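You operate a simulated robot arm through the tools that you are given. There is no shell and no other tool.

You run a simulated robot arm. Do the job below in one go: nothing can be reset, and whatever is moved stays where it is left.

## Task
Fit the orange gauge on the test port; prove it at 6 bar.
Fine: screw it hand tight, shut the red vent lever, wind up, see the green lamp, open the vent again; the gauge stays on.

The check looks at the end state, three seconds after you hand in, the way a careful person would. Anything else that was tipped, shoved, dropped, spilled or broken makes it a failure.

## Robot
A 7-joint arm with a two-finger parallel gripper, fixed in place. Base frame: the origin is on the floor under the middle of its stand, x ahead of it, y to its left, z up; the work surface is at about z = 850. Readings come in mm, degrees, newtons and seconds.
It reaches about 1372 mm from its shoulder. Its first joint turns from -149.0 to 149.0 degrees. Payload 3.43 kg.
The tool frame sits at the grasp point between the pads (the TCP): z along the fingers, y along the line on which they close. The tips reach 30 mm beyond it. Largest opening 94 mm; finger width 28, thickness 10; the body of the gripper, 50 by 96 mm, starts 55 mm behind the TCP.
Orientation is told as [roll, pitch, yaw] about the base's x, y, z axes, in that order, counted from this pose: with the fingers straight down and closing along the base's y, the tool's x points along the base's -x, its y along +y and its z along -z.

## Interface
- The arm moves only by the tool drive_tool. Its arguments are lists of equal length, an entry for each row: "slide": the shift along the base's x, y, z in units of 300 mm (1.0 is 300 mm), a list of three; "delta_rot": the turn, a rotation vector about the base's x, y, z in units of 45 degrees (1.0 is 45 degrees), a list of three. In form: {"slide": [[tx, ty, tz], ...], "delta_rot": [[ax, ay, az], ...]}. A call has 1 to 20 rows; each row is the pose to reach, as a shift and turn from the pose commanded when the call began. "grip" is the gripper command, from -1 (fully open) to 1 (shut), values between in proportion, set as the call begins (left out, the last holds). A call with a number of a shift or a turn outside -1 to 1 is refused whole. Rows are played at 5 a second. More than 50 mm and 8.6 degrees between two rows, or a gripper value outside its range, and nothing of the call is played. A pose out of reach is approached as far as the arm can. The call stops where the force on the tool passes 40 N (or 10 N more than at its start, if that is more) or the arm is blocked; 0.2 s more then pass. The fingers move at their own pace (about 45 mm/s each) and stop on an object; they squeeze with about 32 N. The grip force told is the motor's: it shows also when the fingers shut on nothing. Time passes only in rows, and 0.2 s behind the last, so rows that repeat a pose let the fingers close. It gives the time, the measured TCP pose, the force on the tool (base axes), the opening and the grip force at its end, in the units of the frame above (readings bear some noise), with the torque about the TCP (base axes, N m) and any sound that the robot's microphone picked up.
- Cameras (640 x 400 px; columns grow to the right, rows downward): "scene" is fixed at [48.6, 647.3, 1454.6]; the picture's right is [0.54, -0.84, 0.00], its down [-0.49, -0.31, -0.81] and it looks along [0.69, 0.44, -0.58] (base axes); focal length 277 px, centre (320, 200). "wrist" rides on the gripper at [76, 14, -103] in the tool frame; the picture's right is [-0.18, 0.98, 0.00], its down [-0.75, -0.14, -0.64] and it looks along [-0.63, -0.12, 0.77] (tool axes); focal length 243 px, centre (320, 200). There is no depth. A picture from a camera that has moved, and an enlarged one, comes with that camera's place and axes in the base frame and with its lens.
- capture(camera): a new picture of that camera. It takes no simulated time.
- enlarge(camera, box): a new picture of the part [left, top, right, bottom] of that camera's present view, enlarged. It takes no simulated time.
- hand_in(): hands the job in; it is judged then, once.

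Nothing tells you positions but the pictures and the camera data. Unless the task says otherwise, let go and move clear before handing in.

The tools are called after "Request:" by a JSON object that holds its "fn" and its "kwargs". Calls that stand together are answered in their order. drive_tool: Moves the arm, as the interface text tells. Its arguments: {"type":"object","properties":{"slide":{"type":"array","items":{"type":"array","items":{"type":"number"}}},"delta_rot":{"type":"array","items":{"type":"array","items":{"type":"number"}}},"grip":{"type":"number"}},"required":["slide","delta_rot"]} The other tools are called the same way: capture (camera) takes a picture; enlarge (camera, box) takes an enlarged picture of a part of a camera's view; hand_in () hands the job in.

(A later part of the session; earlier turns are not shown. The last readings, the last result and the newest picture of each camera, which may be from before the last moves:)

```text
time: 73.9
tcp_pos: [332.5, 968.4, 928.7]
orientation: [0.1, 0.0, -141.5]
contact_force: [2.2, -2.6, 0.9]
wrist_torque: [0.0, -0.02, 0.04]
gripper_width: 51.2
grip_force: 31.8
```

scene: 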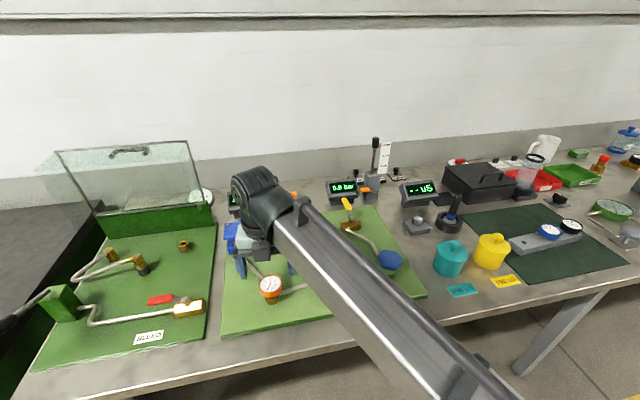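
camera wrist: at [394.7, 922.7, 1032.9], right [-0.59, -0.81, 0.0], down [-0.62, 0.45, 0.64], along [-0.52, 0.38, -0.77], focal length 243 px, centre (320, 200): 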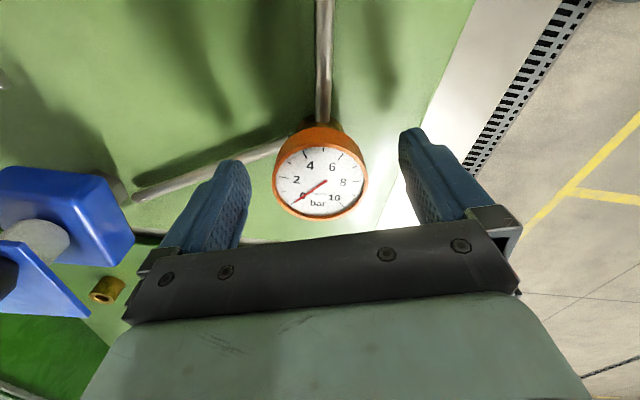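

Good re-grip (51 mm, low force). Turning clockwise again.

Request:
{"fn": "drive_tool", "kwargs": {"slide": [[0, 0, 0], [0, 0, -0.0002], [0, 0, -0.0004], [0, 0, -0.0006], [0, 0, -0.0007], [0, 0, -0.0008], [0, 0, -0.0009], [0, 0, -0.0009]], "delta_rot": [[0, 0, -0.14], [0, 0, -0.28], [0, 0, -0.42], [0, 0, -0.56], [0, 0, -0.7], [0, 0, -0.85], [0, 0, -1.0], [0, 0, -1.0]]}}

Request:
{"fn": "drive_tool", "kwargs": {"slide": [[0, 0, 0], [0, 0, -0.0002], [0, 0, -0.0004], [0, 0, -0.0006], [0, 0, -0.0007], [0, 0, -0.0008], [0, 0, -0.0009], [0, 0, -0.0009]], "delta_rot": [[0, 0, -0.14], [0, 0, -0.28], [0, 0, -0.42], [0, 0, -0.56], [0, 0, -0.7], [0, 0, -0.85], [0, 0, -1.0], [0, 0, -1.0]]}}

```text
time: 75.7
tcp_pos: [331.7, 968.4, 928.4]
orientation: [0.2, 0.0, 173.3]
contact_force: [13.6, 0.0, 3.7]
wrist_torque: [0.05, -0.31, -0.01]
gripper_width: 51.2
grip_force: 31.8
```

```text
time: 77.5
tcp_pos: [333.9, 968.1, 926.7]
orientation: [0.1, -0.1, 128.5]
contact_force: [12.9, 1.8, 12.1]
wrist_torque: [0.05, -0.38, 0.0]
gripper_width: 51.3
grip_force: 31.7
```

Side load ~13 N toward +x and I'm descending slightly faster than the thread. I'll shift +0.5 mm in x and stop descending for the next turn.

Request:
{"fn": "drive_tool", "kwargs": {"slide": [[0.0008, 0, 0.0005], [0.0017, 0, 0.001], [0.0017, 0, 0.001], [0.0017, 0, 0.001], [0.0017, 0, 0.001], [0.0017, 0, 0.001], [0.0017, 0, 0.001], [0.0017, 0, 0.001]], "delta_rot": [[0, 0, -0.14], [0, 0, -0.28], [0, 0, -0.42], [0, 0, -0.56], [0, 0, -0.7], [0, 0, -0.85], [0, 0, -1.0], [0, 0, -1.0]]}}

Request:
{"fn": "enlarge", "kwargs": {"camera": "wrist", "box": [260, 90, 390, 240]}}

```text
time: 79.3
tcp_pos: [332.2, 968.9, 927.3]
orientation: [0.0, 0.0, 83.5]
contact_force: [3.6, 2.4, 7.3]
wrist_torque: [0.13, -0.25, -0.03]
gripper_width: 51.1
grip_force: 31.9
```

```text
2.67 times, centred on (325, 165) of wrist
camera zoom: at [308.8, 894.3, 1029.9], right [-0.96, 0.29, 0.0], down [0.23, 0.73, 0.64], along [0.19, 0.61, -0.77], focal length 647 px, centre (307, 293)
```

zoom: 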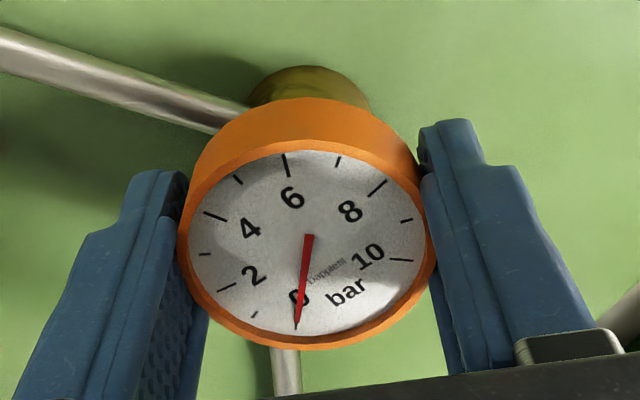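

Gauge still turning with the fingers, loads low. Continuing.

Request:
{"fn": "drive_tool", "kwargs": {"slide": [[0.0003, 0, 0], [0.0006, 0.0003, 0], [0.0006, 0.0003, 0], [0.0006, 0.0003, 0], [0.0006, 0.0003, 0], [0.0006, 0.0003, 0], [0.0006, 0.0003, 0], [0.0006, 0.0003, 0]], "delta_rot": [[0, 0, -0.14], [0, 0, -0.28], [0, 0, -0.42], [0, 0, -0.56], [0, 0, -0.7], [0, 0, -0.85], [0, 0, -1.0], [0, 0, -1.0]]}}

Request:
{"fn": "drive_tool", "kwargs": {"slide": [[0, 0, 0], [0, 0, 0], [0, 0, 0], [0, 0, 0], [0, 0, 0], [0, 0, 0], [0, 0, 0], [0, 0, 0]], "delta_rot": [[0, 0, -0.14], [0, 0, -0.28], [0, 0, -0.42], [0, 0, -0.56], [0, 0, -0.7], [0, 0, -0.85], [0, 0, -1.0], [0, 0, -1.0]]}}

```text
time: 81.1
tcp_pos: [332.4, 968.5, 927.3]
orientation: [0.1, 0.0, 38.5]
contact_force: [-4.8, -4.1, 1.3]
wrist_torque: [-0.09, -0.09, 0.0]
gripper_width: 50.8
grip_force: 32.0
```

```text
time: 82.9
tcp_pos: [332.4, 969.3, 927.4]
orientation: [0.0, 0.0, -6.5]
contact_force: [-10.9, -7.3, -5.2]
wrist_torque: [-0.2, 0.26, -0.03]
gripper_width: 51.3
grip_force: 32.0
```

The gauge is being drawn down by the thread (Fz falling ~6 N per 45°). I follow with −0.5 mm and a slight shift back.

Request:
{"fn": "drive_tool", "kwargs": {"slide": [[-0.0007, -0.0004, -0.0008], [-0.0014, -0.0008, -0.0015], [-0.0014, -0.0008, -0.0016], [-0.0014, -0.0008, -0.0017], [-0.0014, -0.0008, -0.0018], [-0.0014, -0.0008, -0.0019], [-0.0014, -0.0008, -0.002], [-0.0014, -0.0008, -0.002]], "delta_rot": [[0, 0, -0.14], [0, 0, -0.28], [0, 0, -0.42], [0, 0, -0.56], [0, 0, -0.7], [0, 0, -0.85], [0, 0, -1.0], [0, 0, -1.0]]}}

Request:
{"fn": "drive_tool", "kwargs": {"slide": [[0, 0, -0.0001], [0, 0, -0.0002], [0, 0, -0.0003], [0, 0, -0.0004], [0, 0, -0.0005], [0, 0, -0.0006], [0, 0, -0.0006]], "delta_rot": [[0, 0, -0.13], [0, 0, -0.26], [0, 0, -0.39], [0, 0, -0.52], [0, 0, -0.65], [0, 0, -0.78], [0, 0, -0.9]]}}

```text
time: 84.7
tcp_pos: [332.6, 968.3, 926.2]
orientation: [0.1, 0.0, -51.6]
contact_force: [-8.8, 2.3, -1.3]
wrist_torque: [-0.04, 0.21, 0.03]
gripper_width: 50.9
grip_force: 32.0
```

```text
time: 86.3
tcp_pos: [332.5, 968.0, 926.4]
orientation: [0.1, 0.1, -92.2]
contact_force: [-2.8, 6.9, 3.9]
wrist_torque: [0.08, 0.17, 0.0]
gripper_width: 51.2
grip_force: 31.9
```

Second stroke done (about 310°), still no tightening torque. Releasing, lifting and rotating back for another stroke.

Request:
{"fn": "drive_tool", "kwargs": {"slide": [[0, 0, 0], [0, 0, 0], [0, 0, 0], [0, 0, 0], [0, 0, 0.05], [0, 0, 0.13], [0, 0, 0.2]], "delta_rot": [[0, 0, 0], [0, 0, 0], [0, 0, 0], [0, 0, 0], [0, 0, 0], [0, 0, 0], [0, 0, 0]], "grip": -1}}

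Request:
{"fn": "enlarge", "kwargs": {"camera": "wrist", "box": [260, 60, 390, 190]}}

Request:
{"fn": "enlarge", "kwargs": {"camera": "scene", "box": [230, 230, 310, 310]}}

```text
time: 87.9
tcp_pos: [333.1, 968.1, 987.0]
orientation: [0.0, 0.0, -92.0]
contact_force: [0.4, 0.0, 0.3]
wrist_torque: [0.0, 0.0, -0.01]
gripper_width: 94.1
grip_force: 0.1
```

```text
3.08 times, centred on (325, 125) of wrist
camera zoom: at [348.5, 1044.4, 1089.7], right [0.98, -0.22, 0.0], down [-0.17, -0.75, 0.64], along [-0.14, -0.63, -0.77], focal length 746 px, centre (305, 431)
```

zoom: 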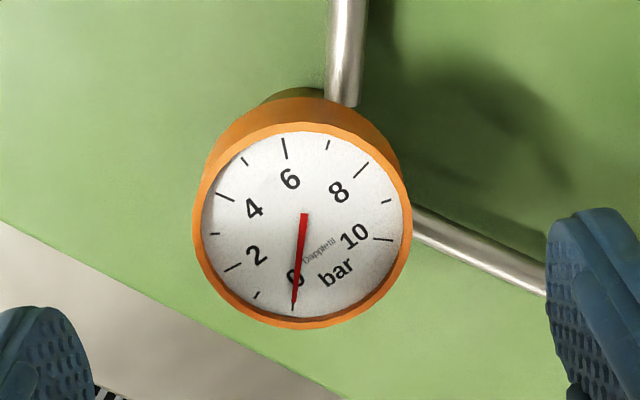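

```text
5.00 times, centred on (270, 270) of scene
camera zoom: at [48.6, 647.3, 1454.6], right [0.54, -0.84, 0.0], down [-0.49, -0.31, -0.81], along [0.69, 0.44, -0.58], focal length 1385 px, centre (570, -150)
```

zoom: 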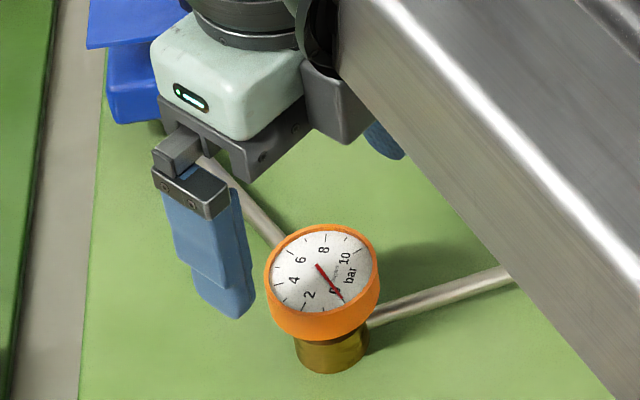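

The gauge has gone down about 2.4 mm and stays centred. Rotating the open gripper back around (same free path as before).

Request:
{"fn": "drive_tool", "kwargs": {"slide": [[0, 0, 0], [0, 0, 0], [0, 0, 0], [0, 0, 0], [0, 0, 0], [0, 0, 0]], "delta_rot": [[0, 0, 0.17], [0, 0, 0.34], [0, 0, 0.51], [0, 0, 0.68], [0, 0, 0.85], [0, 0, 1.0]]}}

Request:
{"fn": "drive_tool", "kwargs": {"slide": [[0, 0, 0], [0, 0, 0], [0, 0, 0], [0, 0, 0], [0, 0, 0], [0, 0, 0]], "delta_rot": [[0, 0, 0.17], [0, 0, 0.34], [0, 0, 0.51], [0, 0, 0.68], [0, 0, 0.85], [0, 0, 1.0]]}}

Request:
{"fn": "drive_tool", "kwargs": {"slide": [[0, 0, 0], [0, 0, 0], [0, 0, 0], [0, 0, 0], [0, 0, 0], [0, 0, 0]], "delta_rot": [[0, 0, 0.17], [0, 0, 0.34], [0, 0, 0.51], [0, 0, 0.68], [0, 0, 0.85], [0, 0, 1.0]]}}

Request:
{"fn": "drive_tool", "kwargs": {"slide": [[0, 0, 0], [0, 0, 0], [0, 0, 0], [0, 0, 0], [0, 0, 0], [0, 0, 0]], "delta_rot": [[0, 0, 0.17], [0, 0, 0.34], [0, 0, 0.51], [0, 0, 0.68], [0, 0, 0.85], [0, 0, 1.0]]}}

Request:
{"fn": "drive_tool", "kwargs": {"slide": [[0, 0, 0], [0, 0, 0], [0, 0, 0], [0, 0, 0], [0, 0, 0], [0, 0, 0]], "delta_rot": [[0, 0, 0.17], [0, 0, 0.34], [0, 0, 0.51], [0, 0, 0.68], [0, 0, 0.85], [0, 0, 1.0]]}}

Request:
{"fn": "drive_tool", "kwargs": {"slide": [[0, 0, 0], [0, 0, 0], [0, 0, 0], [0, 0, 0], [0, 0, 0], [0, 0, 0]], "delta_rot": [[0, 0, 0.17], [0, 0, 0.34], [0, 0, 0.51], [0, 0, 0.68], [0, 0, 0.85], [0, 0, 1.0]]}}

Request:
{"fn": "drive_tool", "kwargs": {"slide": [[0, 0, 0], [0, 0, 0], [0, 0, 0], [0, 0, 0], [0, 0, 0], [0, 0, 0]], "delta_rot": [[0, 0, 0.17], [0, 0, 0.34], [0, 0, 0.5], [0, 0, 0.66], [0, 0, 0.8], [0, 0, 0.9]]}}

Request:
{"fn": "enlarge", "kwargs": {"camera": "wrist", "box": [260, 60, 390, 190]}}

```text
time: 89.3
tcp_pos: [332.1, 968.1, 986.6]
orientation: [0.1, 0.1, -46.8]
contact_force: [0.1, 0.0, -0.9]
wrist_torque: [0.0, 0.01, -0.02]
gripper_width: 94.1
grip_force: 0.1
```

```text
time: 90.7
tcp_pos: [333.6, 969.8, 986.5]
orientation: [0.0, 0.0, -1.8]
contact_force: [0.9, 0.7, -0.1]
wrist_torque: [-0.01, 0.01, -0.01]
gripper_width: 94.2
grip_force: 0.0
```

```text
time: 92.1
tcp_pos: [331.9, 967.2, 985.3]
orientation: [0.0, -0.1, 43.1]
contact_force: [-0.5, 0.4, -0.3]
wrist_torque: [0.01, 0.01, 0.02]
gripper_width: 94.0
grip_force: 0.2
```

```text
time: 93.5
tcp_pos: [331.4, 968.4, 987.6]
orientation: [0.1, 0.0, 88.3]
contact_force: [-0.7, 0.3, -0.3]
wrist_torque: [-0.02, -0.01, 0.04]
gripper_width: 93.7
grip_force: 0.1
```

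```text
time: 94.9
tcp_pos: [332.3, 968.9, 986.0]
orientation: [0.1, 0.0, 133.2]
contact_force: [0.3, 0.5, -0.1]
wrist_torque: [0.01, -0.02, -0.03]
gripper_width: 93.9
grip_force: 0.0
```

```text
time: 96.3
tcp_pos: [332.6, 969.7, 987.2]
orientation: [0.1, 0.1, 178.2]
contact_force: [0.3, 0.5, 0.3]
wrist_torque: [-0.01, 0.03, -0.01]
gripper_width: 94.2
grip_force: 0.2
```

```text
time: 97.7
tcp_pos: [332.7, 969.2, 985.8]
orientation: [0.1, 0.0, -141.2]
contact_force: [0.3, 0.9, -1.5]
wrist_torque: [-0.01, -0.01, 0.0]
gripper_width: 94.1
grip_force: 0.1
```

```text
3.08 times, centred on (325, 125) of wrist
camera zoom: at [399.3, 1005.3, 1089.1], right [0.47, -0.88, 0.0], down [-0.68, -0.36, 0.64], along [-0.57, -0.3, -0.77], focal length 746 px, centre (305, 431)
```

zoom: 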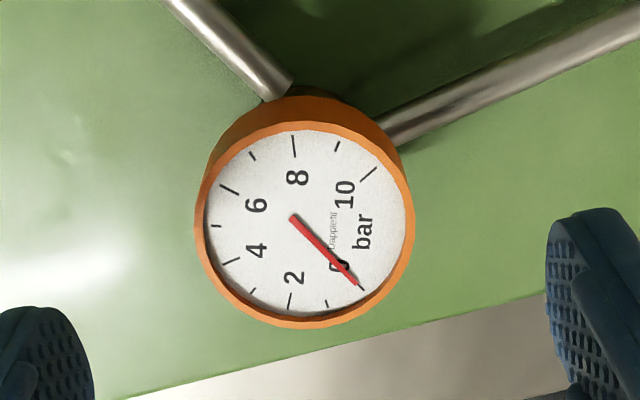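

Still centred. Descending to z≈925 and gripping again.

Request:
{"fn": "drive_tool", "kwargs": {"slide": [[0, 0, -0.06], [0, 0, -0.12], [0, 0, -0.17], [0, 0, -0.203], [0, 0, -0.203]], "delta_rot": [[0, 0, 0], [0, 0, 0], [0, 0, 0], [0, 0, 0], [0, 0, 0]]}}

Request:
{"fn": "drive_tool", "kwargs": {"slide": [[0, 0, 0], [0, 0, 0], [0, 0, 0], [0, 0, 0], [0, 0, 0], [0, 0, 0]], "delta_rot": [[0, 0, 0], [0, 0, 0], [0, 0, 0], [0, 0, 0], [0, 0, 0], [0, 0, 0]], "grip": 1}}

Request:
{"fn": "drive_tool", "kwargs": {"slide": [[0, 0, 0], [0, 0, -0.0002], [0, 0, -0.0003], [0, 0, -0.0004], [0, 0, -0.0005], [0, 0, -0.0006], [0, 0, -0.0007], [0, 0, -0.0007]], "delta_rot": [[0, 0, -0.14], [0, 0, -0.28], [0, 0, -0.42], [0, 0, -0.56], [0, 0, -0.7], [0, 0, -0.85], [0, 0, -1.0], [0, 0, -1.0]]}}

```text
time: 98.9
tcp_pos: [331.7, 969.5, 925.4]
orientation: [0.2, -0.1, -141.4]
contact_force: [0.8, -0.5, -0.1]
wrist_torque: [-0.04, 0.0, 0.01]
gripper_width: 94.0
grip_force: 0.0
```

```text
time: 100.3
tcp_pos: [331.7, 968.7, 926.5]
orientation: [0.1, 0.0, -141.5]
contact_force: [2.8, -0.9, 1.2]
wrist_torque: [-0.04, -0.08, 0.02]
gripper_width: 50.4
grip_force: 32.2
```

```text
time: 102.1
tcp_pos: [331.7, 969.4, 924.7]
orientation: [0.0, 0.1, 173.5]
contact_force: [0.7, 0.5, 5.9]
wrist_torque: [0.02, -0.01, -0.04]
gripper_width: 50.4
grip_force: 32.0
```

Well centred now, with very low side forces. Continuing clockwise and watching for tightening.

Request:
{"fn": "drive_tool", "kwargs": {"slide": [[0, 0, 0], [0, 0, 0], [0, 0, 0], [0, 0, 0], [0, 0, -0.0001], [0, 0, -0.0002], [0, 0, -0.0003], [0, 0, -0.0003]], "delta_rot": [[0, 0, -0.14], [0, 0, -0.28], [0, 0, -0.42], [0, 0, -0.56], [0, 0, -0.7], [0, 0, -0.85], [0, 0, -1.0], [0, 0, -1.0]]}}

Request:
{"fn": "drive_tool", "kwargs": {"slide": [[0, 0, 0], [0, 0, -0.0002], [0, 0, -0.0003], [0, 0, -0.0004], [0, 0, -0.0005], [0, 0, -0.0006], [0, 0, -0.0007], [0, 0, -0.0007]], "delta_rot": [[0, 0, -0.14], [0, 0, -0.28], [0, 0, -0.42], [0, 0, -0.56], [0, 0, -0.7], [0, 0, -0.85], [0, 0, -1.0], [0, 0, -1.0]]}}

Request:
{"fn": "drive_tool", "kwargs": {"slide": [[0, 0, 0], [0, 0, -0.0002], [0, 0, -0.0003], [0, 0, -0.0004], [0, 0, -0.0005], [0, 0, -0.0006], [0, 0, -0.0007], [0, 0, -0.0007]], "delta_rot": [[0, 0, -0.14], [0, 0, -0.28], [0, 0, -0.42], [0, 0, -0.56], [0, 0, -0.7], [0, 0, -0.85], [0, 0, -1.0], [0, 0, -1.0]]}}

Request:
{"fn": "enlarge", "kwargs": {"camera": "wrist", "box": [260, 90, 390, 240]}}

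```text
time: 103.9
tcp_pos: [331.9, 969.7, 926.1]
orientation: [0.1, 0.0, 128.4]
contact_force: [0.7, 2.2, 3.9]
wrist_torque: [0.05, -0.02, -0.01]
gripper_width: 50.0
grip_force: 32.0
```

```text
time: 105.7
tcp_pos: [332.6, 968.7, 924.1]
orientation: [0.1, -0.1, 83.5]
contact_force: [-3.0, 7.0, 13.3]
wrist_torque: [0.06, 0.03, -0.05]
gripper_width: 50.5
grip_force: 31.8
```

```text
time: 107.5
tcp_pos: [331.8, 968.9, 925.1]
orientation: [0.0, -0.1, 38.5]
contact_force: [-6.8, 12.9, 12.6]
wrist_torque: [0.07, 0.19, -0.05]
gripper_width: 50.2
grip_force: 31.9
```

```text
2.67 times, centred on (325, 165) of wrist
camera zoom: at [262.9, 932.1, 1027.4], right [-0.47, 0.88, 0.0], down [0.68, 0.36, 0.64], along [0.57, 0.3, -0.77], focal length 647 px, centre (307, 293)
```

zoom: 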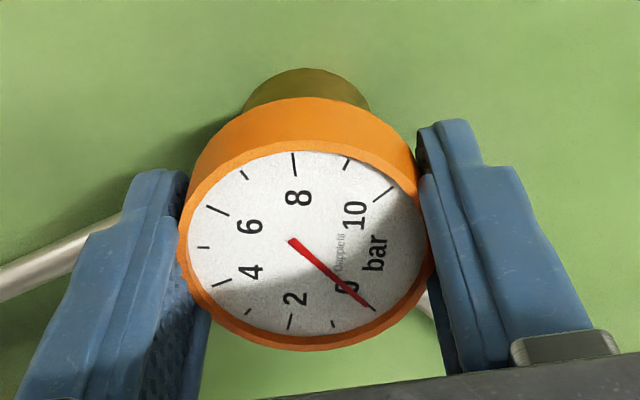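

No slip; vertical push is building because I descend faster than the thread. Continue turning with no further descent.

Request:
{"fn": "drive_tool", "kwargs": {"slide": [[-0.0003, 0.0005, 0.0003], [-0.0006, 0.001, 0.0006], [-0.0006, 0.001, 0.0006], [-0.0006, 0.001, 0.0006], [-0.0006, 0.001, 0.0006], [-0.0006, 0.001, 0.0006], [-0.0006, 0.001, 0.0006], [-0.0006, 0.001, 0.0006]], "delta_rot": [[0, 0, -0.14], [0, 0, -0.28], [0, 0, -0.42], [0, 0, -0.56], [0, 0, -0.7], [0, 0, -0.85], [0, 0, -1.0], [0, 0, -1.0]]}}

Request:
{"fn": "drive_tool", "kwargs": {"slide": [[0, 0, 0], [0, 0, 0], [0, 0, 0], [0, 0, 0], [0, 0, 0], [0, 0, 0], [0, 0, 0], [0, 0, 0]], "delta_rot": [[0, 0, -0.14], [0, 0, -0.28], [0, 0, -0.42], [0, 0, -0.56], [0, 0, -0.7], [0, 0, -0.85], [0, 0, -1.0], [0, 0, -1.0]]}}

Request:
{"fn": "drive_tool", "kwargs": {"slide": [[0, 0, 0], [0, 0, 0], [0, 0, 0], [0, 0, 0], [0, 0, 0], [0, 0, 0], [0, 0, 0]], "delta_rot": [[0, 0, -0.13], [0, 0, -0.26], [0, 0, -0.39], [0, 0, -0.52], [0, 0, -0.65], [0, 0, -0.78], [0, 0, -0.9]]}}

Request:
{"fn": "enlarge", "kwargs": {"camera": "wrist", "box": [260, 90, 390, 240]}}

```text
time: 109.3
tcp_pos: [332.3, 968.6, 924.7]
orientation: [-0.1, 0.0, -6.4]
contact_force: [-1.1, 3.9, 0.1]
wrist_torque: [0.14, 0.07, 0.04]
gripper_width: 50.2
grip_force: 32.3
```

```text
time: 111.1
tcp_pos: [333.0, 969.3, 924.5]
orientation: [0.0, -0.1, -51.5]
contact_force: [-0.3, -3.2, -9.6]
wrist_torque: [-0.08, 0.07, 0.01]
gripper_width: 50.3
grip_force: 31.8
```

```text
time: 112.7
tcp_pos: [332.5, 968.6, 923.9]
orientation: [0.1, -0.1, -92.1]
contact_force: [-3.1, -4.2, -13.2]
wrist_torque: [-0.09, 0.12, -0.02]
gripper_width: 50.3
grip_force: 32.1
```

```text
2.67 times, centred on (325, 165) of wrist
camera zoom: at [348.2, 1044.5, 1027.1], right [0.98, -0.22, 0.0], down [-0.17, -0.75, 0.64], along [-0.14, -0.63, -0.77], focal length 647 px, centre (307, 293)
```

zoom: 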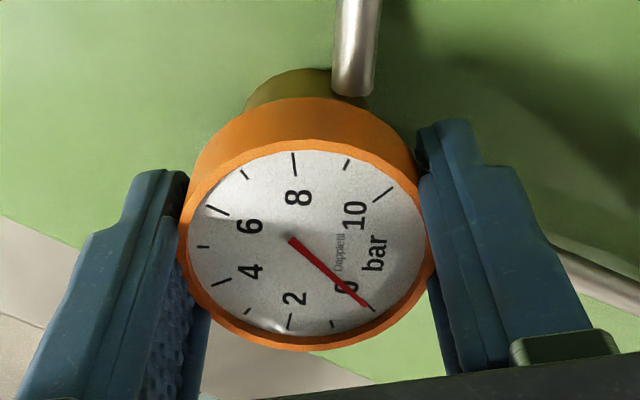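

Still free-running after ~2.6 turns. Releasing for another stroke.

Request:
{"fn": "drive_tool", "kwargs": {"slide": [[0, 0, 0], [0, 0, 0], [0, 0, 0], [0, 0, 0], [0, 0, 0.05], [0, 0, 0.13], [0, 0, 0.2]], "delta_rot": [[0, 0, 0], [0, 0, 0], [0, 0, 0], [0, 0, 0], [0, 0, 0], [0, 0, 0], [0, 0, 0]], "grip": -1}}

Request:
{"fn": "enlarge", "kwargs": {"camera": "scene", "box": [230, 230, 310, 310]}}

Request:
{"fn": "enlarge", "kwargs": {"camera": "wrist", "box": [260, 60, 390, 190]}}

```text
time: 114.3
tcp_pos: [332.8, 969.5, 983.9]
orientation: [0.0, -0.1, -91.9]
contact_force: [1.2, 0.5, 1.0]
wrist_torque: [0.03, 0.0, 0.0]
gripper_width: 94.0
grip_force: 0.1
```

```text
5.00 times, centred on (270, 270) of scene
camera zoom: at [48.6, 647.3, 1454.6], right [0.54, -0.84, 0.0], down [-0.49, -0.31, -0.81], along [0.69, 0.44, -0.58], focal length 1385 px, centre (570, -150)
```

zoom: 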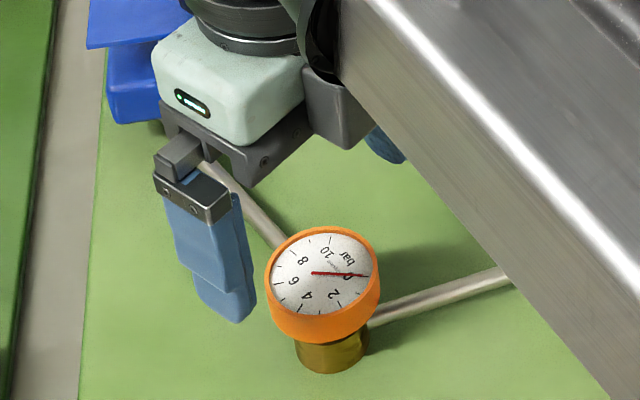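

```text
3.08 times, centred on (325, 125) of wrist
camera zoom: at [348.4, 1044.1, 1087.1], right [0.98, -0.22, 0.0], down [-0.17, -0.75, 0.64], along [-0.14, -0.63, -0.77], focal length 746 px, centre (305, 431)
```

zoom: 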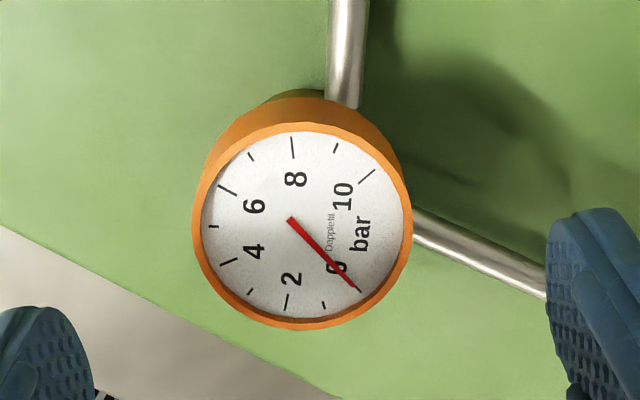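

The gauge keeps descending (~2 mm per stroke). Back around for another stroke.

Request:
{"fn": "drive_tool", "kwargs": {"slide": [[0, 0, 0], [0, 0, 0], [0, 0, 0], [0, 0, 0], [0, 0, 0], [0, 0, 0]], "delta_rot": [[0, 0, 0.17], [0, 0, 0.34], [0, 0, 0.51], [0, 0, 0.68], [0, 0, 0.85], [0, 0, 1.0]]}}

Request:
{"fn": "drive_tool", "kwargs": {"slide": [[0, 0, 0], [0, 0, 0], [0, 0, 0], [0, 0, 0], [0, 0, 0], [0, 0, 0]], "delta_rot": [[0, 0, 0.17], [0, 0, 0.34], [0, 0, 0.51], [0, 0, 0.68], [0, 0, 0.85], [0, 0, 1.0]]}}

Request:
{"fn": "drive_tool", "kwargs": {"slide": [[0, 0, 0], [0, 0, 0], [0, 0, 0], [0, 0, 0], [0, 0, 0], [0, 0, 0]], "delta_rot": [[0, 0, 0.17], [0, 0, 0.34], [0, 0, 0.51], [0, 0, 0.68], [0, 0, 0.85], [0, 0, 1.0]]}}

Request:
{"fn": "drive_tool", "kwargs": {"slide": [[0, 0, 0], [0, 0, 0], [0, 0, 0], [0, 0, 0], [0, 0, 0], [0, 0, 0]], "delta_rot": [[0, 0, 0.17], [0, 0, 0.34], [0, 0, 0.51], [0, 0, 0.68], [0, 0, 0.85], [0, 0, 1.0]]}}

Request:
{"fn": "drive_tool", "kwargs": {"slide": [[0, 0, 0], [0, 0, 0], [0, 0, 0], [0, 0, 0], [0, 0, 0], [0, 0, 0]], "delta_rot": [[0, 0, 0.17], [0, 0, 0.34], [0, 0, 0.51], [0, 0, 0.68], [0, 0, 0.85], [0, 0, 1.0]]}}

Request:
{"fn": "drive_tool", "kwargs": {"slide": [[0, 0, 0], [0, 0, 0], [0, 0, 0], [0, 0, 0], [0, 0, 0], [0, 0, 0]], "delta_rot": [[0, 0, 0.17], [0, 0, 0.34], [0, 0, 0.51], [0, 0, 0.68], [0, 0, 0.85], [0, 0, 1.0]]}}

Request:
{"fn": "drive_tool", "kwargs": {"slide": [[0, 0, 0], [0, 0, 0], [0, 0, 0], [0, 0, 0], [0, 0, 0], [0, 0, 0]], "delta_rot": [[0, 0, 0.17], [0, 0, 0.34], [0, 0, 0.5], [0, 0, 0.66], [0, 0, 0.8], [0, 0, 0.9]]}}

Request:
{"fn": "enlarge", "kwargs": {"camera": "wrist", "box": [260, 60, 390, 190]}}

```text
time: 115.7
tcp_pos: [333.7, 967.4, 984.3]
orientation: [0.2, 0.0, -46.7]
contact_force: [0.1, 0.1, 0.2]
wrist_torque: [-0.02, 0.03, 0.0]
gripper_width: 94.3
grip_force: 0.0
```

```text
time: 117.1
tcp_pos: [332.3, 968.8, 985.0]
orientation: [0.2, 0.1, -1.7]
contact_force: [0.2, 0.8, -0.4]
wrist_torque: [-0.02, 0.04, 0.01]
gripper_width: 94.2
grip_force: 0.0
```

```text
time: 118.5
tcp_pos: [333.4, 969.0, 985.0]
orientation: [0.0, 0.0, 43.2]
contact_force: [0.1, 2.0, 0.0]
wrist_torque: [-0.02, 0.0, -0.01]
gripper_width: 93.9
grip_force: 0.1
```

```text
time: 119.9
tcp_pos: [333.3, 968.1, 984.9]
orientation: [0.1, 0.0, 88.2]
contact_force: [-0.5, 0.3, -0.8]
wrist_torque: [-0.02, 0.04, 0.05]
gripper_width: 94.1
grip_force: 0.2
```

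```text
time: 121.3
tcp_pos: [331.7, 969.2, 985.8]
orientation: [0.0, -0.1, 133.1]
contact_force: [0.0, 0.2, -0.1]
wrist_torque: [0.0, -0.04, 0.01]
gripper_width: 94.1
grip_force: 0.1
```

```text
time: 122.7
tcp_pos: [331.3, 969.7, 984.6]
orientation: [0.1, 0.0, 178.3]
contact_force: [-0.2, -0.6, 0.0]
wrist_torque: [0.0, 0.0, 0.01]
gripper_width: 93.7
grip_force: 0.0
```

```text
time: 124.1
tcp_pos: [331.0, 969.6, 985.3]
orientation: [0.3, 0.0, -141.3]
contact_force: [0.3, -0.4, 0.5]
wrist_torque: [0.0, 0.02, 0.01]
gripper_width: 94.1
grip_force: 0.1
```

```text
3.08 times, centred on (325, 125) of wrist
camera zoom: at [399.0, 1005.4, 1087.6], right [0.47, -0.88, 0.0], down [-0.68, -0.36, 0.64], along [-0.57, -0.3, -0.77], focal length 746 px, centre (305, 431)
```

zoom: 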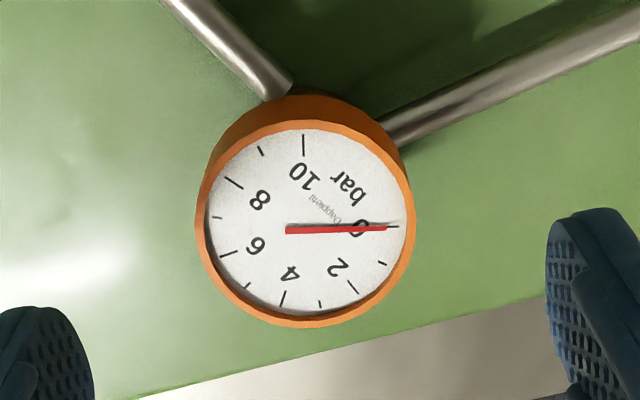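

Centred. I'll grip slightly higher on the body this time (TCP z≈925.5) so the fingertips keep clear of the pipes.

Request:
{"fn": "drive_tool", "kwargs": {"slide": [[0, 0, -0.06], [0, 0, -0.12], [0, 0, -0.17], [0, 0, -0.198], [0, 0, -0.198]], "delta_rot": [[0, 0, 0], [0, 0, 0], [0, 0, 0], [0, 0, 0], [0, 0, 0]]}}

Request:
{"fn": "drive_tool", "kwargs": {"slide": [[0, 0, 0], [0, 0, 0], [0, 0, 0], [0, 0, 0], [0, 0, 0], [0, 0, 0]], "delta_rot": [[0, 0, 0], [0, 0, 0], [0, 0, 0], [0, 0, 0], [0, 0, 0], [0, 0, 0]], "grip": 1}}

Request:
{"fn": "drive_tool", "kwargs": {"slide": [[0, 0, 0], [0, 0, -0.0002], [0, 0, -0.0003], [0, 0, -0.0004], [0, 0, -0.0005], [0, 0, -0.0006], [0, 0, -0.0007], [0, 0, -0.0007]], "delta_rot": [[0, 0, -0.14], [0, 0, -0.28], [0, 0, -0.42], [0, 0, -0.56], [0, 0, -0.7], [0, 0, -0.85], [0, 0, -1.0], [0, 0, -1.0]]}}

```text
time: 125.3
tcp_pos: [332.6, 969.7, 926.0]
orientation: [0.1, 0.1, -141.3]
contact_force: [-1.0, -0.2, 0.3]
wrist_torque: [0.0, 0.0, -0.01]
gripper_width: 93.9
grip_force: 0.0
```

```text
time: 126.7
tcp_pos: [332.5, 970.1, 926.4]
orientation: [0.1, -0.1, -141.5]
contact_force: [4.8, -6.9, -0.5]
wrist_torque: [-0.07, -0.02, 0.03]
gripper_width: 51.3
grip_force: 31.6
```

```text
time: 128.5
tcp_pos: [331.9, 969.2, 925.8]
orientation: [0.1, 0.1, 173.5]
contact_force: [3.3, -3.0, 5.5]
wrist_torque: [-0.02, -0.13, -0.02]
gripper_width: 51.1
grip_force: 32.2
```

Request:
{"fn": "drive_tool", "kwargs": {"slide": [[0, 0, 0], [0, 0, 0], [0, 0, 0], [0, 0, -0.0001], [0, 0, -0.0002], [0, 0, -0.0003], [0, 0, -0.0004], [0, 0, -0.0004]], "delta_rot": [[0, 0, -0.14], [0, 0, -0.28], [0, 0, -0.42], [0, 0, -0.56], [0, 0, -0.7], [0, 0, -0.85], [0, 0, -1.0], [0, 0, -1.0]]}}

Request:
{"fn": "drive_tool", "kwargs": {"slide": [[0, 0, 0], [0, 0, 0], [0, 0, -0.0001], [0, 0, -0.0002], [0, 0, -0.0003], [0, 0, -0.0004], [0, 0, -0.0005], [0, 0, -0.0005]], "delta_rot": [[0, 0, -0.14], [0, 0, -0.28], [0, 0, -0.42], [0, 0, -0.56], [0, 0, -0.7], [0, 0, -0.85], [0, 0, -1.0], [0, 0, -1.0]]}}

Request:
{"fn": "drive_tool", "kwargs": {"slide": [[0, 0, 0], [0, 0, 0], [0, 0, -0.0001], [0, 0, -0.0002], [0, 0, -0.0003], [0, 0, -0.0004], [0, 0, -0.0005], [0, 0, -0.0005]], "delta_rot": [[0, 0, -0.14], [0, 0, -0.28], [0, 0, -0.42], [0, 0, -0.56], [0, 0, -0.7], [0, 0, -0.85], [0, 0, -1.0], [0, 0, -1.0]]}}

Request:
{"fn": "enlarge", "kwargs": {"camera": "wrist", "box": [260, 90, 390, 240]}}

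```text
time: 130.3
tcp_pos: [332.3, 968.6, 925.4]
orientation: [0.1, 0.0, 128.4]
contact_force: [0.9, 1.4, 5.7]
wrist_torque: [0.09, -0.04, -0.03]
gripper_width: 51.2
grip_force: 31.9
```

```text
time: 132.1
tcp_pos: [333.2, 968.6, 925.3]
orientation: [0.1, 0.1, 83.5]
contact_force: [-0.7, 0.4, 3.7]
wrist_torque: [-0.03, -0.15, 0.02]
gripper_width: 51.1
grip_force: 31.7
```

```text
time: 133.9
tcp_pos: [333.3, 969.4, 924.3]
orientation: [0.1, 0.0, 38.5]
contact_force: [0.5, -3.4, 1.5]
wrist_torque: [-0.15, -0.12, -0.02]
gripper_width: 51.2
grip_force: 32.3
```

```text
2.67 times, centred on (325, 165) of wrist
camera zoom: at [263.1, 932.5, 1027.7], right [-0.47, 0.88, 0.0], down [0.68, 0.36, 0.64], along [0.57, 0.3, -0.77], focal length 647 px, centre (307, 293)
```

zoom: 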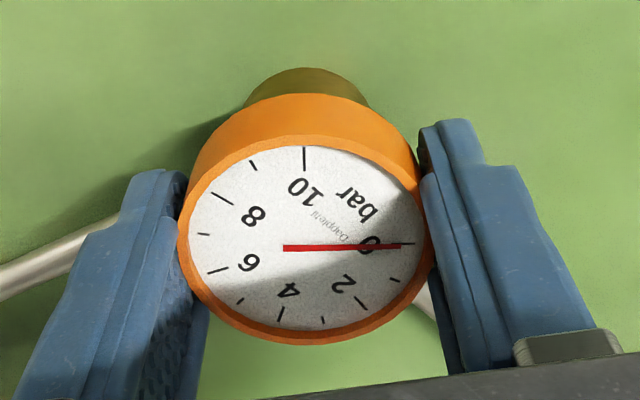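

Running smoothly with tiny forces. Continuing the stroke.

Request:
{"fn": "drive_tool", "kwargs": {"slide": [[0, 0, 0], [0, 0, 0], [0, 0, -0.0001], [0, 0, -0.0002], [0, 0, -0.0003], [0, 0, -0.0004], [0, 0, -0.0005], [0, 0, -0.0005]], "delta_rot": [[0, 0, -0.14], [0, 0, -0.28], [0, 0, -0.42], [0, 0, -0.56], [0, 0, -0.7], [0, 0, -0.85], [0, 0, -1.0], [0, 0, -1.0]]}}

Request:
{"fn": "drive_tool", "kwargs": {"slide": [[0, 0, 0], [0, 0, 0], [0, 0, -0.0001], [0, 0, -0.0002], [0, 0, -0.0003], [0, 0, -0.0004], [0, 0, -0.0005], [0, 0, -0.0005]], "delta_rot": [[0, 0, -0.14], [0, 0, -0.28], [0, 0, -0.42], [0, 0, -0.56], [0, 0, -0.7], [0, 0, -0.85], [0, 0, -1.0], [0, 0, -1.0]]}}

Request:
{"fn": "drive_tool", "kwargs": {"slide": [[0, 0, 0], [0, 0, 0], [0, 0, -0.0001], [0, 0, -0.0002], [0, 0, -0.0003], [0, 0, -0.0004], [0, 0, -0.0005]], "delta_rot": [[0, 0, -0.13], [0, 0, -0.26], [0, 0, -0.39], [0, 0, -0.52], [0, 0, -0.65], [0, 0, -0.78], [0, 0, -0.9]]}}

Request:
{"fn": "enlarge", "kwargs": {"camera": "wrist", "box": [260, 90, 390, 240]}}

```text
time: 135.7
tcp_pos: [332.1, 968.3, 925.4]
orientation: [0.1, 0.0, -6.5]
contact_force: [2.4, -7.1, -2.1]
wrist_torque: [-0.21, -0.07, -0.02]
gripper_width: 51.3
grip_force: 32.1
```

```text
time: 137.5
tcp_pos: [331.5, 969.6, 924.3]
orientation: [0.1, 0.0, -51.5]
contact_force: [0.9, 0.5, 2.8]
wrist_torque: [-0.02, 0.04, 0.55]
gripper_width: 50.1
grip_force: 32.0
```

```text
time: 139.1
tcp_pos: [331.9, 969.2, 924.6]
orientation: [0.1, 0.0, -92.0]
contact_force: [0.5, 0.6, 4.3]
wrist_torque: [-0.04, 0.23, 0.67]
gripper_width: 51.4
grip_force: 31.8
```

```text
2.67 times, centred on (325, 165) of wrist
camera zoom: at [348.1, 1044.4, 1027.9], right [0.98, -0.22, 0.0], down [-0.17, -0.75, 0.64], along [-0.14, -0.63, -0.77], focal length 647 px, centre (307, 293)
```

zoom: 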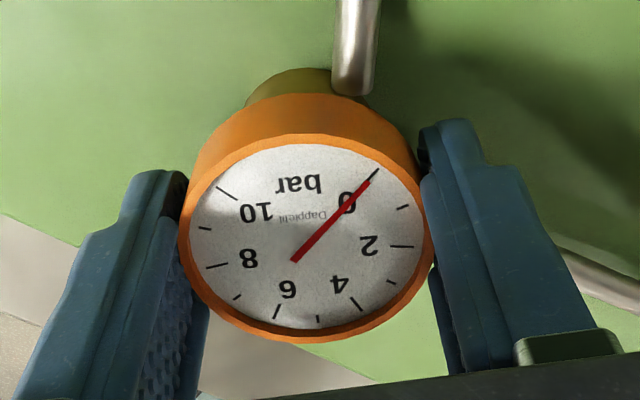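

The torque has risen to +0.67 N·m and the fingers now slip around the gauge: it is hand tight. I'll release, lift well clear and check how it sits.

Request:
{"fn": "drive_tool", "kwargs": {"slide": [[0, 0, 0], [0, 0, 0], [0, 0, 0], [0, 0, 0], [0, 0, 0.05], [0, 0, 0.13], [0, 0, 0.25], [0, 0, 0.4]], "delta_rot": [[0, 0, 0], [0, 0, 0], [0, 0, 0], [0, 0, 0], [0, 0, 0], [0, 0, 0], [0, 0, 0], [0, 0, 0]], "grip": -1}}

Request:
{"fn": "capture", "kwargs": {"camera": "wrist"}}

Request:
{"fn": "enlarge", "kwargs": {"camera": "scene", "box": [230, 230, 310, 310]}}

```text
time: 140.9
tcp_pos: [331.8, 969.2, 1044.1]
orientation: [0.1, 0.0, -91.9]
contact_force: [-0.2, -0.2, -0.5]
wrist_torque: [-0.01, 0.0, 0.0]
gripper_width: 94.2
grip_force: 0.0
```

```text
taken
camera wrist: at [347.3, 1044.6, 1147.1], right [0.98, -0.22, 0.0], down [-0.17, -0.75, 0.64], along [-0.14, -0.63, -0.77], focal length 243 px, centre (320, 200)
```

wrist: 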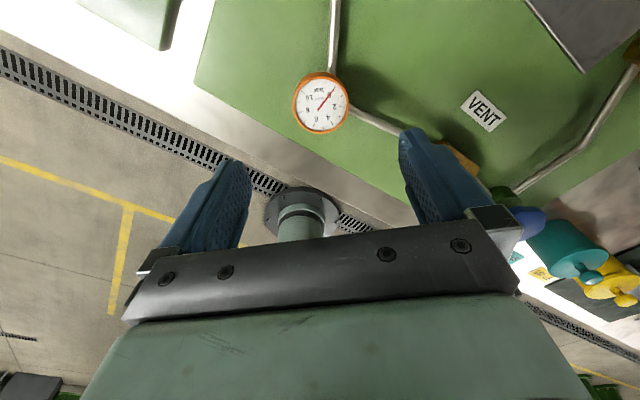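

```text
5.00 times, centred on (270, 270) of scene
camera zoom: at [48.6, 647.3, 1454.6], right [0.54, -0.84, 0.0], down [-0.49, -0.31, -0.81], along [0.69, 0.44, -0.58], focal length 1385 px, centre (570, -150)
```

zoom: 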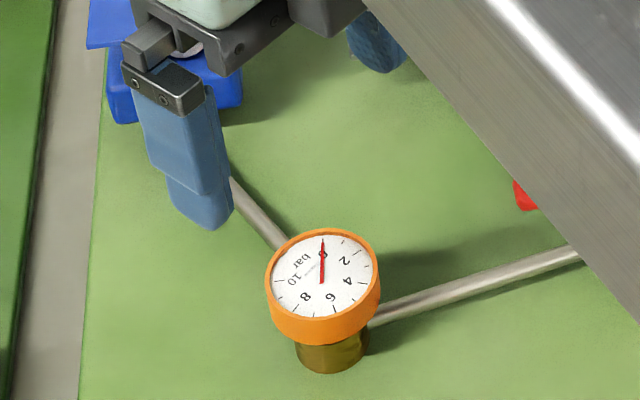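

The gauge sits squarely on the port. Next is the red vent lever: bolt near (474,858), handle pointing to about (412,926). I'll move above the handle at z≈1044 while rotating the wrist toward yaw ≈133°.

Request:
{"fn": "drive_tool", "kwargs": {"slide": [[0.05, -0.03, 0], [0.1, -0.06, 0], [0.16, -0.1, 0], [0.22, -0.14, 0], [0.27, -0.17, 0], [0.317, -0.197, 0]], "delta_rot": [[0, 0, 0.17], [0, 0, 0.34], [0, 0, 0.51], [0, 0, 0.68], [0, 0, 0.85], [0, 0, 1.0]]}}

Request:
{"fn": "drive_tool", "kwargs": {"slide": [[0, 0, 0], [0, 0, 0], [0, 0, 0], [0, 0, 0], [0, 0, 0], [0, 0, 0]], "delta_rot": [[0, 0, 0.17], [0, 0, 0.34], [0, 0, 0.51], [0, 0, 0.68], [0, 0, 0.85], [0, 0, 1.0]]}}

Request:
{"fn": "drive_tool", "kwargs": {"slide": [[0, 0, 0], [0, 0, 0], [0, 0, 0], [0, 0, 0], [0, 0, 0], [0, 0, 0]], "delta_rot": [[0, 0, 0.17], [0, 0, 0.34], [0, 0, 0.51], [0, 0, 0.68], [0, 0, 0.85], [0, 0, 1.0]]}}

Request:
{"fn": "drive_tool", "kwargs": {"slide": [[0, 0, 0], [0, 0, 0], [0, 0, 0], [0, 0, 0], [0, 0, 0], [0, 0, 0]], "delta_rot": [[0, 0, 0.17], [0, 0, 0.34], [0, 0, 0.51], [0, 0, 0.68], [0, 0, 0.85], [0, 0, 1.0]]}}

Request:
{"fn": "capture", "kwargs": {"camera": "wrist"}}

Request:
{"fn": "capture", "kwargs": {"camera": "scene"}}

```text
time: 142.3
tcp_pos: [426.1, 908.8, 1044.7]
orientation: [0.1, 0.1, -46.8]
contact_force: [0.3, -0.3, 0.0]
wrist_torque: [0.01, -0.03, -0.04]
gripper_width: 94.1
grip_force: 0.0
```

```text
time: 143.7
tcp_pos: [427.6, 908.7, 1044.5]
orientation: [0.1, -0.1, -1.8]
contact_force: [-0.7, 0.5, -1.1]
wrist_torque: [-0.03, 0.01, 0.0]
gripper_width: 93.9
grip_force: 0.0
```

```text
time: 145.1
tcp_pos: [427.7, 910.7, 1044.8]
orientation: [0.1, 0.0, 43.1]
contact_force: [0.2, 0.3, -0.6]
wrist_torque: [-0.02, 0.01, -0.01]
gripper_width: 94.3
grip_force: 0.0
```

```text
time: 146.5
tcp_pos: [427.1, 909.8, 1044.5]
orientation: [0.1, 0.0, 88.1]
contact_force: [0.6, 0.1, 0.1]
wrist_torque: [0.01, 0.0, -0.01]
gripper_width: 93.9
grip_force: 0.0
```

```text
taken
camera wrist: at [410.1, 833.9, 1147.7], right [-0.98, 0.21, 0.0], down [0.17, 0.75, 0.64], along [0.14, 0.63, -0.77], focal length 243 px, centre (320, 200)
```

wrist: 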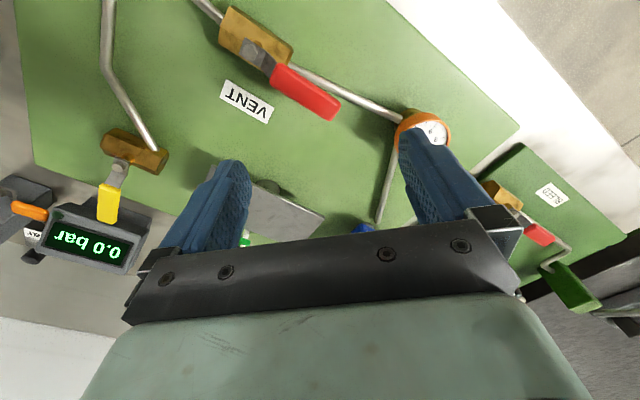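

```text
taken
```

scene: 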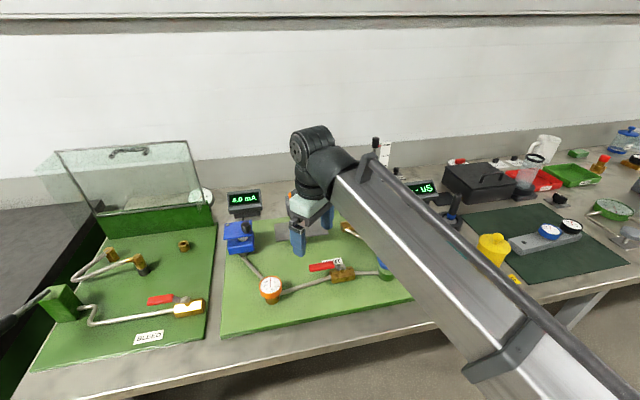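

Request:
{"fn": "enlarge", "kwargs": {"camera": "wrist", "box": [200, 0, 360, 140]}}

Request:
{"fn": "enlarge", "kwargs": {"camera": "scene", "box": [295, 245, 375, 295]}}

```text
2.86 times, centred on (280, 70) of wrist
camera zoom: at [410.1, 833.9, 1147.7], right [-0.98, 0.21, 0.0], down [0.17, 0.75, 0.64], along [0.14, 0.63, -0.77], focal length 693 px, centre (434, 571)
```

zoom: 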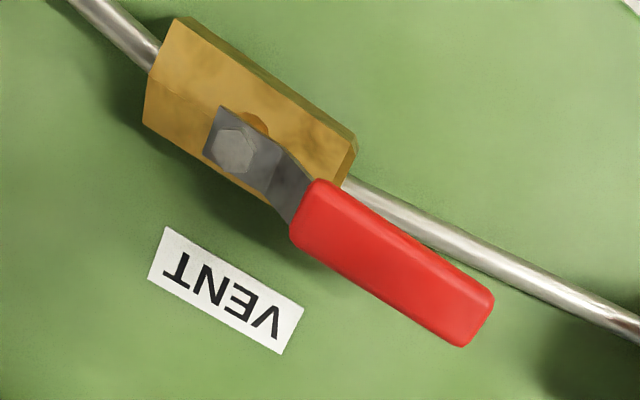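

```text
8.00 times, centred on (335, 270) of scene
camera zoom: at [48.6, 647.3, 1454.6], right [0.54, -0.84, 0.0], down [-0.49, -0.31, -0.81], along [0.69, 0.44, -0.58], focal length 2216 px, centre (200, -360)
```

zoom: 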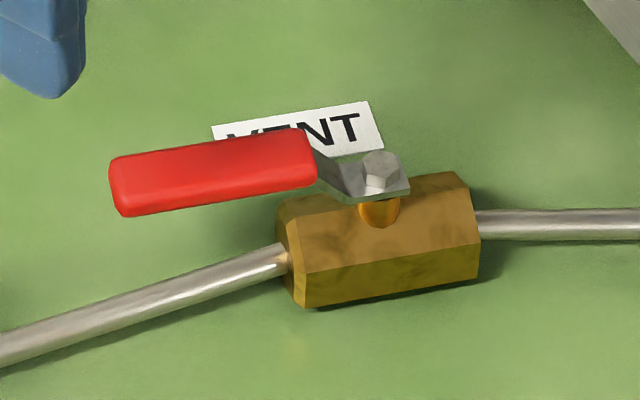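

The lever handle's top is at z≈935, centred near (435,891), bolt at about (471,854), pointing at ~136°. I'll rotate to yaw ≈133° over the handle's outer half and look again from z≈1000.

Request:
{"fn": "drive_tool", "kwargs": {"slide": [[0, -0.01, 0], [0, -0.02, 0], [0.002, -0.03, -0.03], [0.004, -0.047, -0.07], [0.004, -0.047, -0.11], [0.004, -0.047, -0.147], [0.004, -0.047, -0.147]], "delta_rot": [[0, 0, 0.17], [0, 0, 0.34], [0, 0, 0.51], [0, 0, 0.68], [0, 0, 0.85], [0, 0, 1.0], [0, 0, 1.0]]}}

Request:
{"fn": "capture", "kwargs": {"camera": "wrist"}}

Request:
{"fn": "enlarge", "kwargs": {"camera": "wrist", "box": [240, 20, 400, 160]}}

```text
time: 148.1
tcp_pos: [429.0, 895.3, 998.9]
orientation: [0.1, 0.0, 133.0]
contact_force: [-0.2, -0.1, -0.5]
wrist_torque: [-0.02, 0.01, 0.0]
gripper_width: 94.0
grip_force: 0.0
```

```text
taken
camera wrist: at [469.9, 830.9, 1102.3], right [-0.84, -0.54, 0.0], down [-0.41, 0.65, 0.64], along [-0.35, 0.54, -0.77], focal length 243 px, centre (320, 200)
```

wrist: 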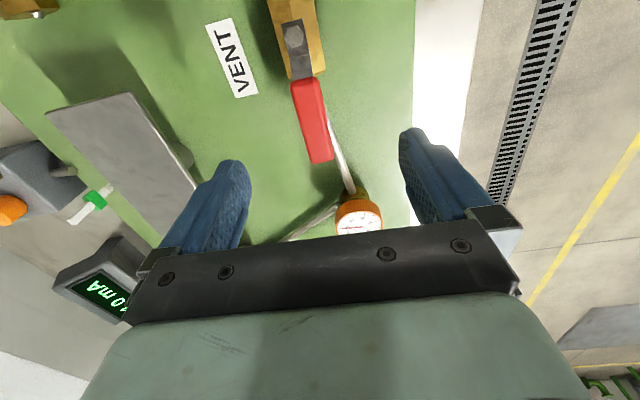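

```text
2.86 times, centred on (320, 90) of wrist
camera zoom: at [469.9, 830.9, 1102.3], right [-0.84, -0.54, 0.0], down [-0.41, 0.65, 0.64], along [-0.35, 0.54, -0.77], focal length 693 px, centre (320, 514)
```

zoom: 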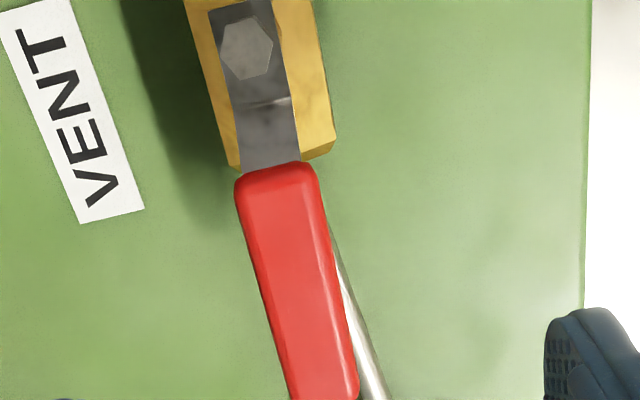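

The handle is aligned with the tool to within a degree, offset about 4 mm across the fingers. I'll correct, descend to TCP z≈946 (tips at 916, straddling the handle), and grip.

Request:
{"fn": "drive_tool", "kwargs": {"slide": [[0.0107, 0.01, 0], [0.0107, 0.01, -0.05], [0.0107, 0.01, -0.1], [0.0107, 0.01, -0.14], [0.0107, 0.01, -0.176], [0.0107, 0.01, -0.176]], "delta_rot": [[0, 0, 0.02], [0, 0, 0.02], [0, 0, 0.02], [0, 0, 0.02], [0, 0, 0.02], [0, 0, 0.02]]}}

Request:
{"fn": "capture", "kwargs": {"camera": "wrist"}}

Request:
{"fn": "enlarge", "kwargs": {"camera": "scene", "box": [280, 220, 380, 300]}}

```text
time: 149.5
tcp_pos: [432.2, 898.7, 949.2]
orientation: [0.2, 0.0, 134.0]
contact_force: [-0.2, 0.3, -0.3]
wrist_torque: [0.02, 0.0, -0.01]
gripper_width: 94.1
grip_force: 0.1
```

```text
taken
camera wrist: at [473.9, 834.0, 1050.7], right [-0.84, -0.55, 0.0], down [-0.42, 0.64, 0.64], along [-0.35, 0.54, -0.77], focal length 243 px, centre (320, 200)
```

wrist: 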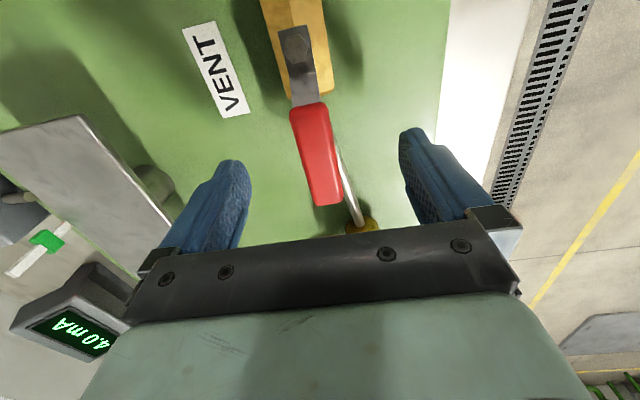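

```text
5.00 times, centred on (330, 260) of scene
camera zoom: at [48.6, 647.3, 1454.6], right [0.54, -0.84, 0.0], down [-0.49, -0.31, -0.81], along [0.69, 0.44, -0.58], focal length 1385 px, centre (270, -100)
```

zoom: 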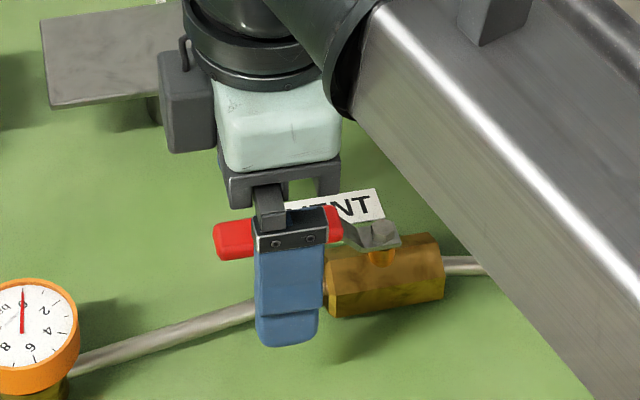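

Handle lies centred between the fingers. Closing on it.

Request:
{"fn": "drive_tool", "kwargs": {"slide": [[0, 0, -0.006], [0, 0, -0.006], [0, 0, -0.006], [0, 0, -0.006], [0, 0, -0.006], [0, 0, -0.006], [0, 0, -0.006], [0, 0, -0.006]], "delta_rot": [[0, 0, 0], [0, 0, 0], [0, 0, 0], [0, 0, 0], [0, 0, 0], [0, 0, 0], [0, 0, 0], [0, 0, 0]], "grip": 1}}

Request:
{"fn": "capture", "kwargs": {"camera": "wrist"}}

```text
time: 151.3
tcp_pos: [431.3, 898.6, 946.1]
orientation: [0.1, 0.0, 134.0]
contact_force: [-4.6, -4.1, -3.6]
wrist_torque: [-0.12, -0.01, 0.85]
gripper_width: 19.4
grip_force: 44.7
```

```text
taken
camera wrist: at [473.5, 834.0, 1048.4], right [-0.83, -0.55, 0.0], down [-0.42, 0.64, 0.64], along [-0.35, 0.53, -0.77], focal length 243 px, centre (320, 200)
```

wrist: 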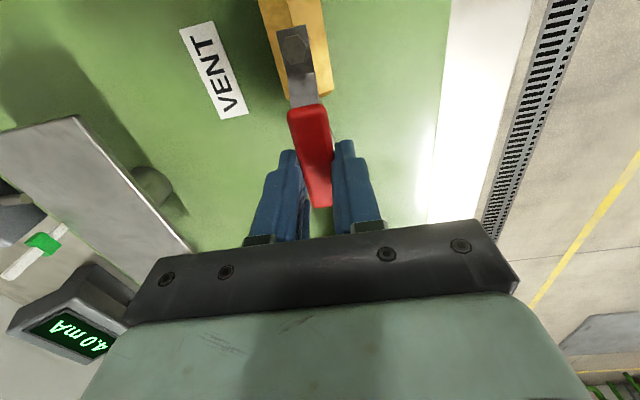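

Gripped (19.4 mm). Now I swing the lever clockwise (seen from above, toward the wall) along an arc around its bolt, first 45°.

Request:
{"fn": "drive_tool", "kwargs": {"slide": [[0.017, 0.0147, 0], [0.0356, 0.0274, 0], [0.0555, 0.0379, 0], [0.0764, 0.0462, 0], [0.0982, 0.052, 0], [0.1204, 0.0554, 0], [0.1429, 0.0563, 0]], "delta_rot": [[0, 0, -0.143], [0, 0, -0.286], [0, 0, -0.429], [0, 0, -0.571], [0, 0, -0.714], [0, 0, -0.857], [0, 0, -1.0]]}}

Request:
{"fn": "capture", "kwargs": {"camera": "wrist"}}

```text
time: 151.8
tcp_pos: [432.0, 898.0, 946.1]
orientation: [1.0, 0.2, 126.0]
contact_force: [-7.8, -9.9, 6.1]
wrist_torque: [0.11, -0.11, 1.19]
gripper_width: 23.2
grip_force: 45.1
stopped in row 2: the force on the tool passed its limit at 46 N (the readings are from after the stop); the commanded pose is now the measured one
```

```text
taken
camera wrist: at [466.5, 829.3, 1048.8], right [-0.9, -0.43, 0.02], down [-0.32, 0.7, 0.64], along [-0.28, 0.57, -0.77], focal length 243 px, centre (320, 200)
```

wrist: 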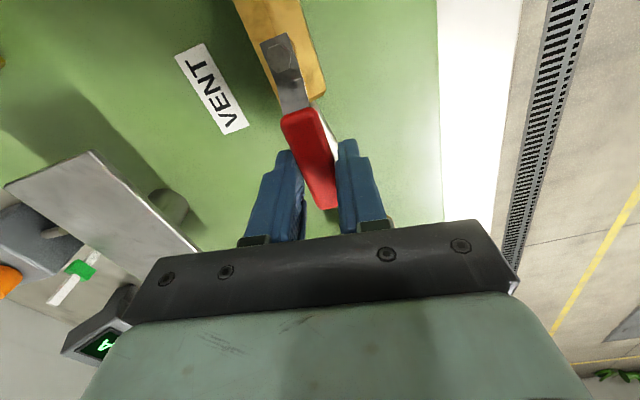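

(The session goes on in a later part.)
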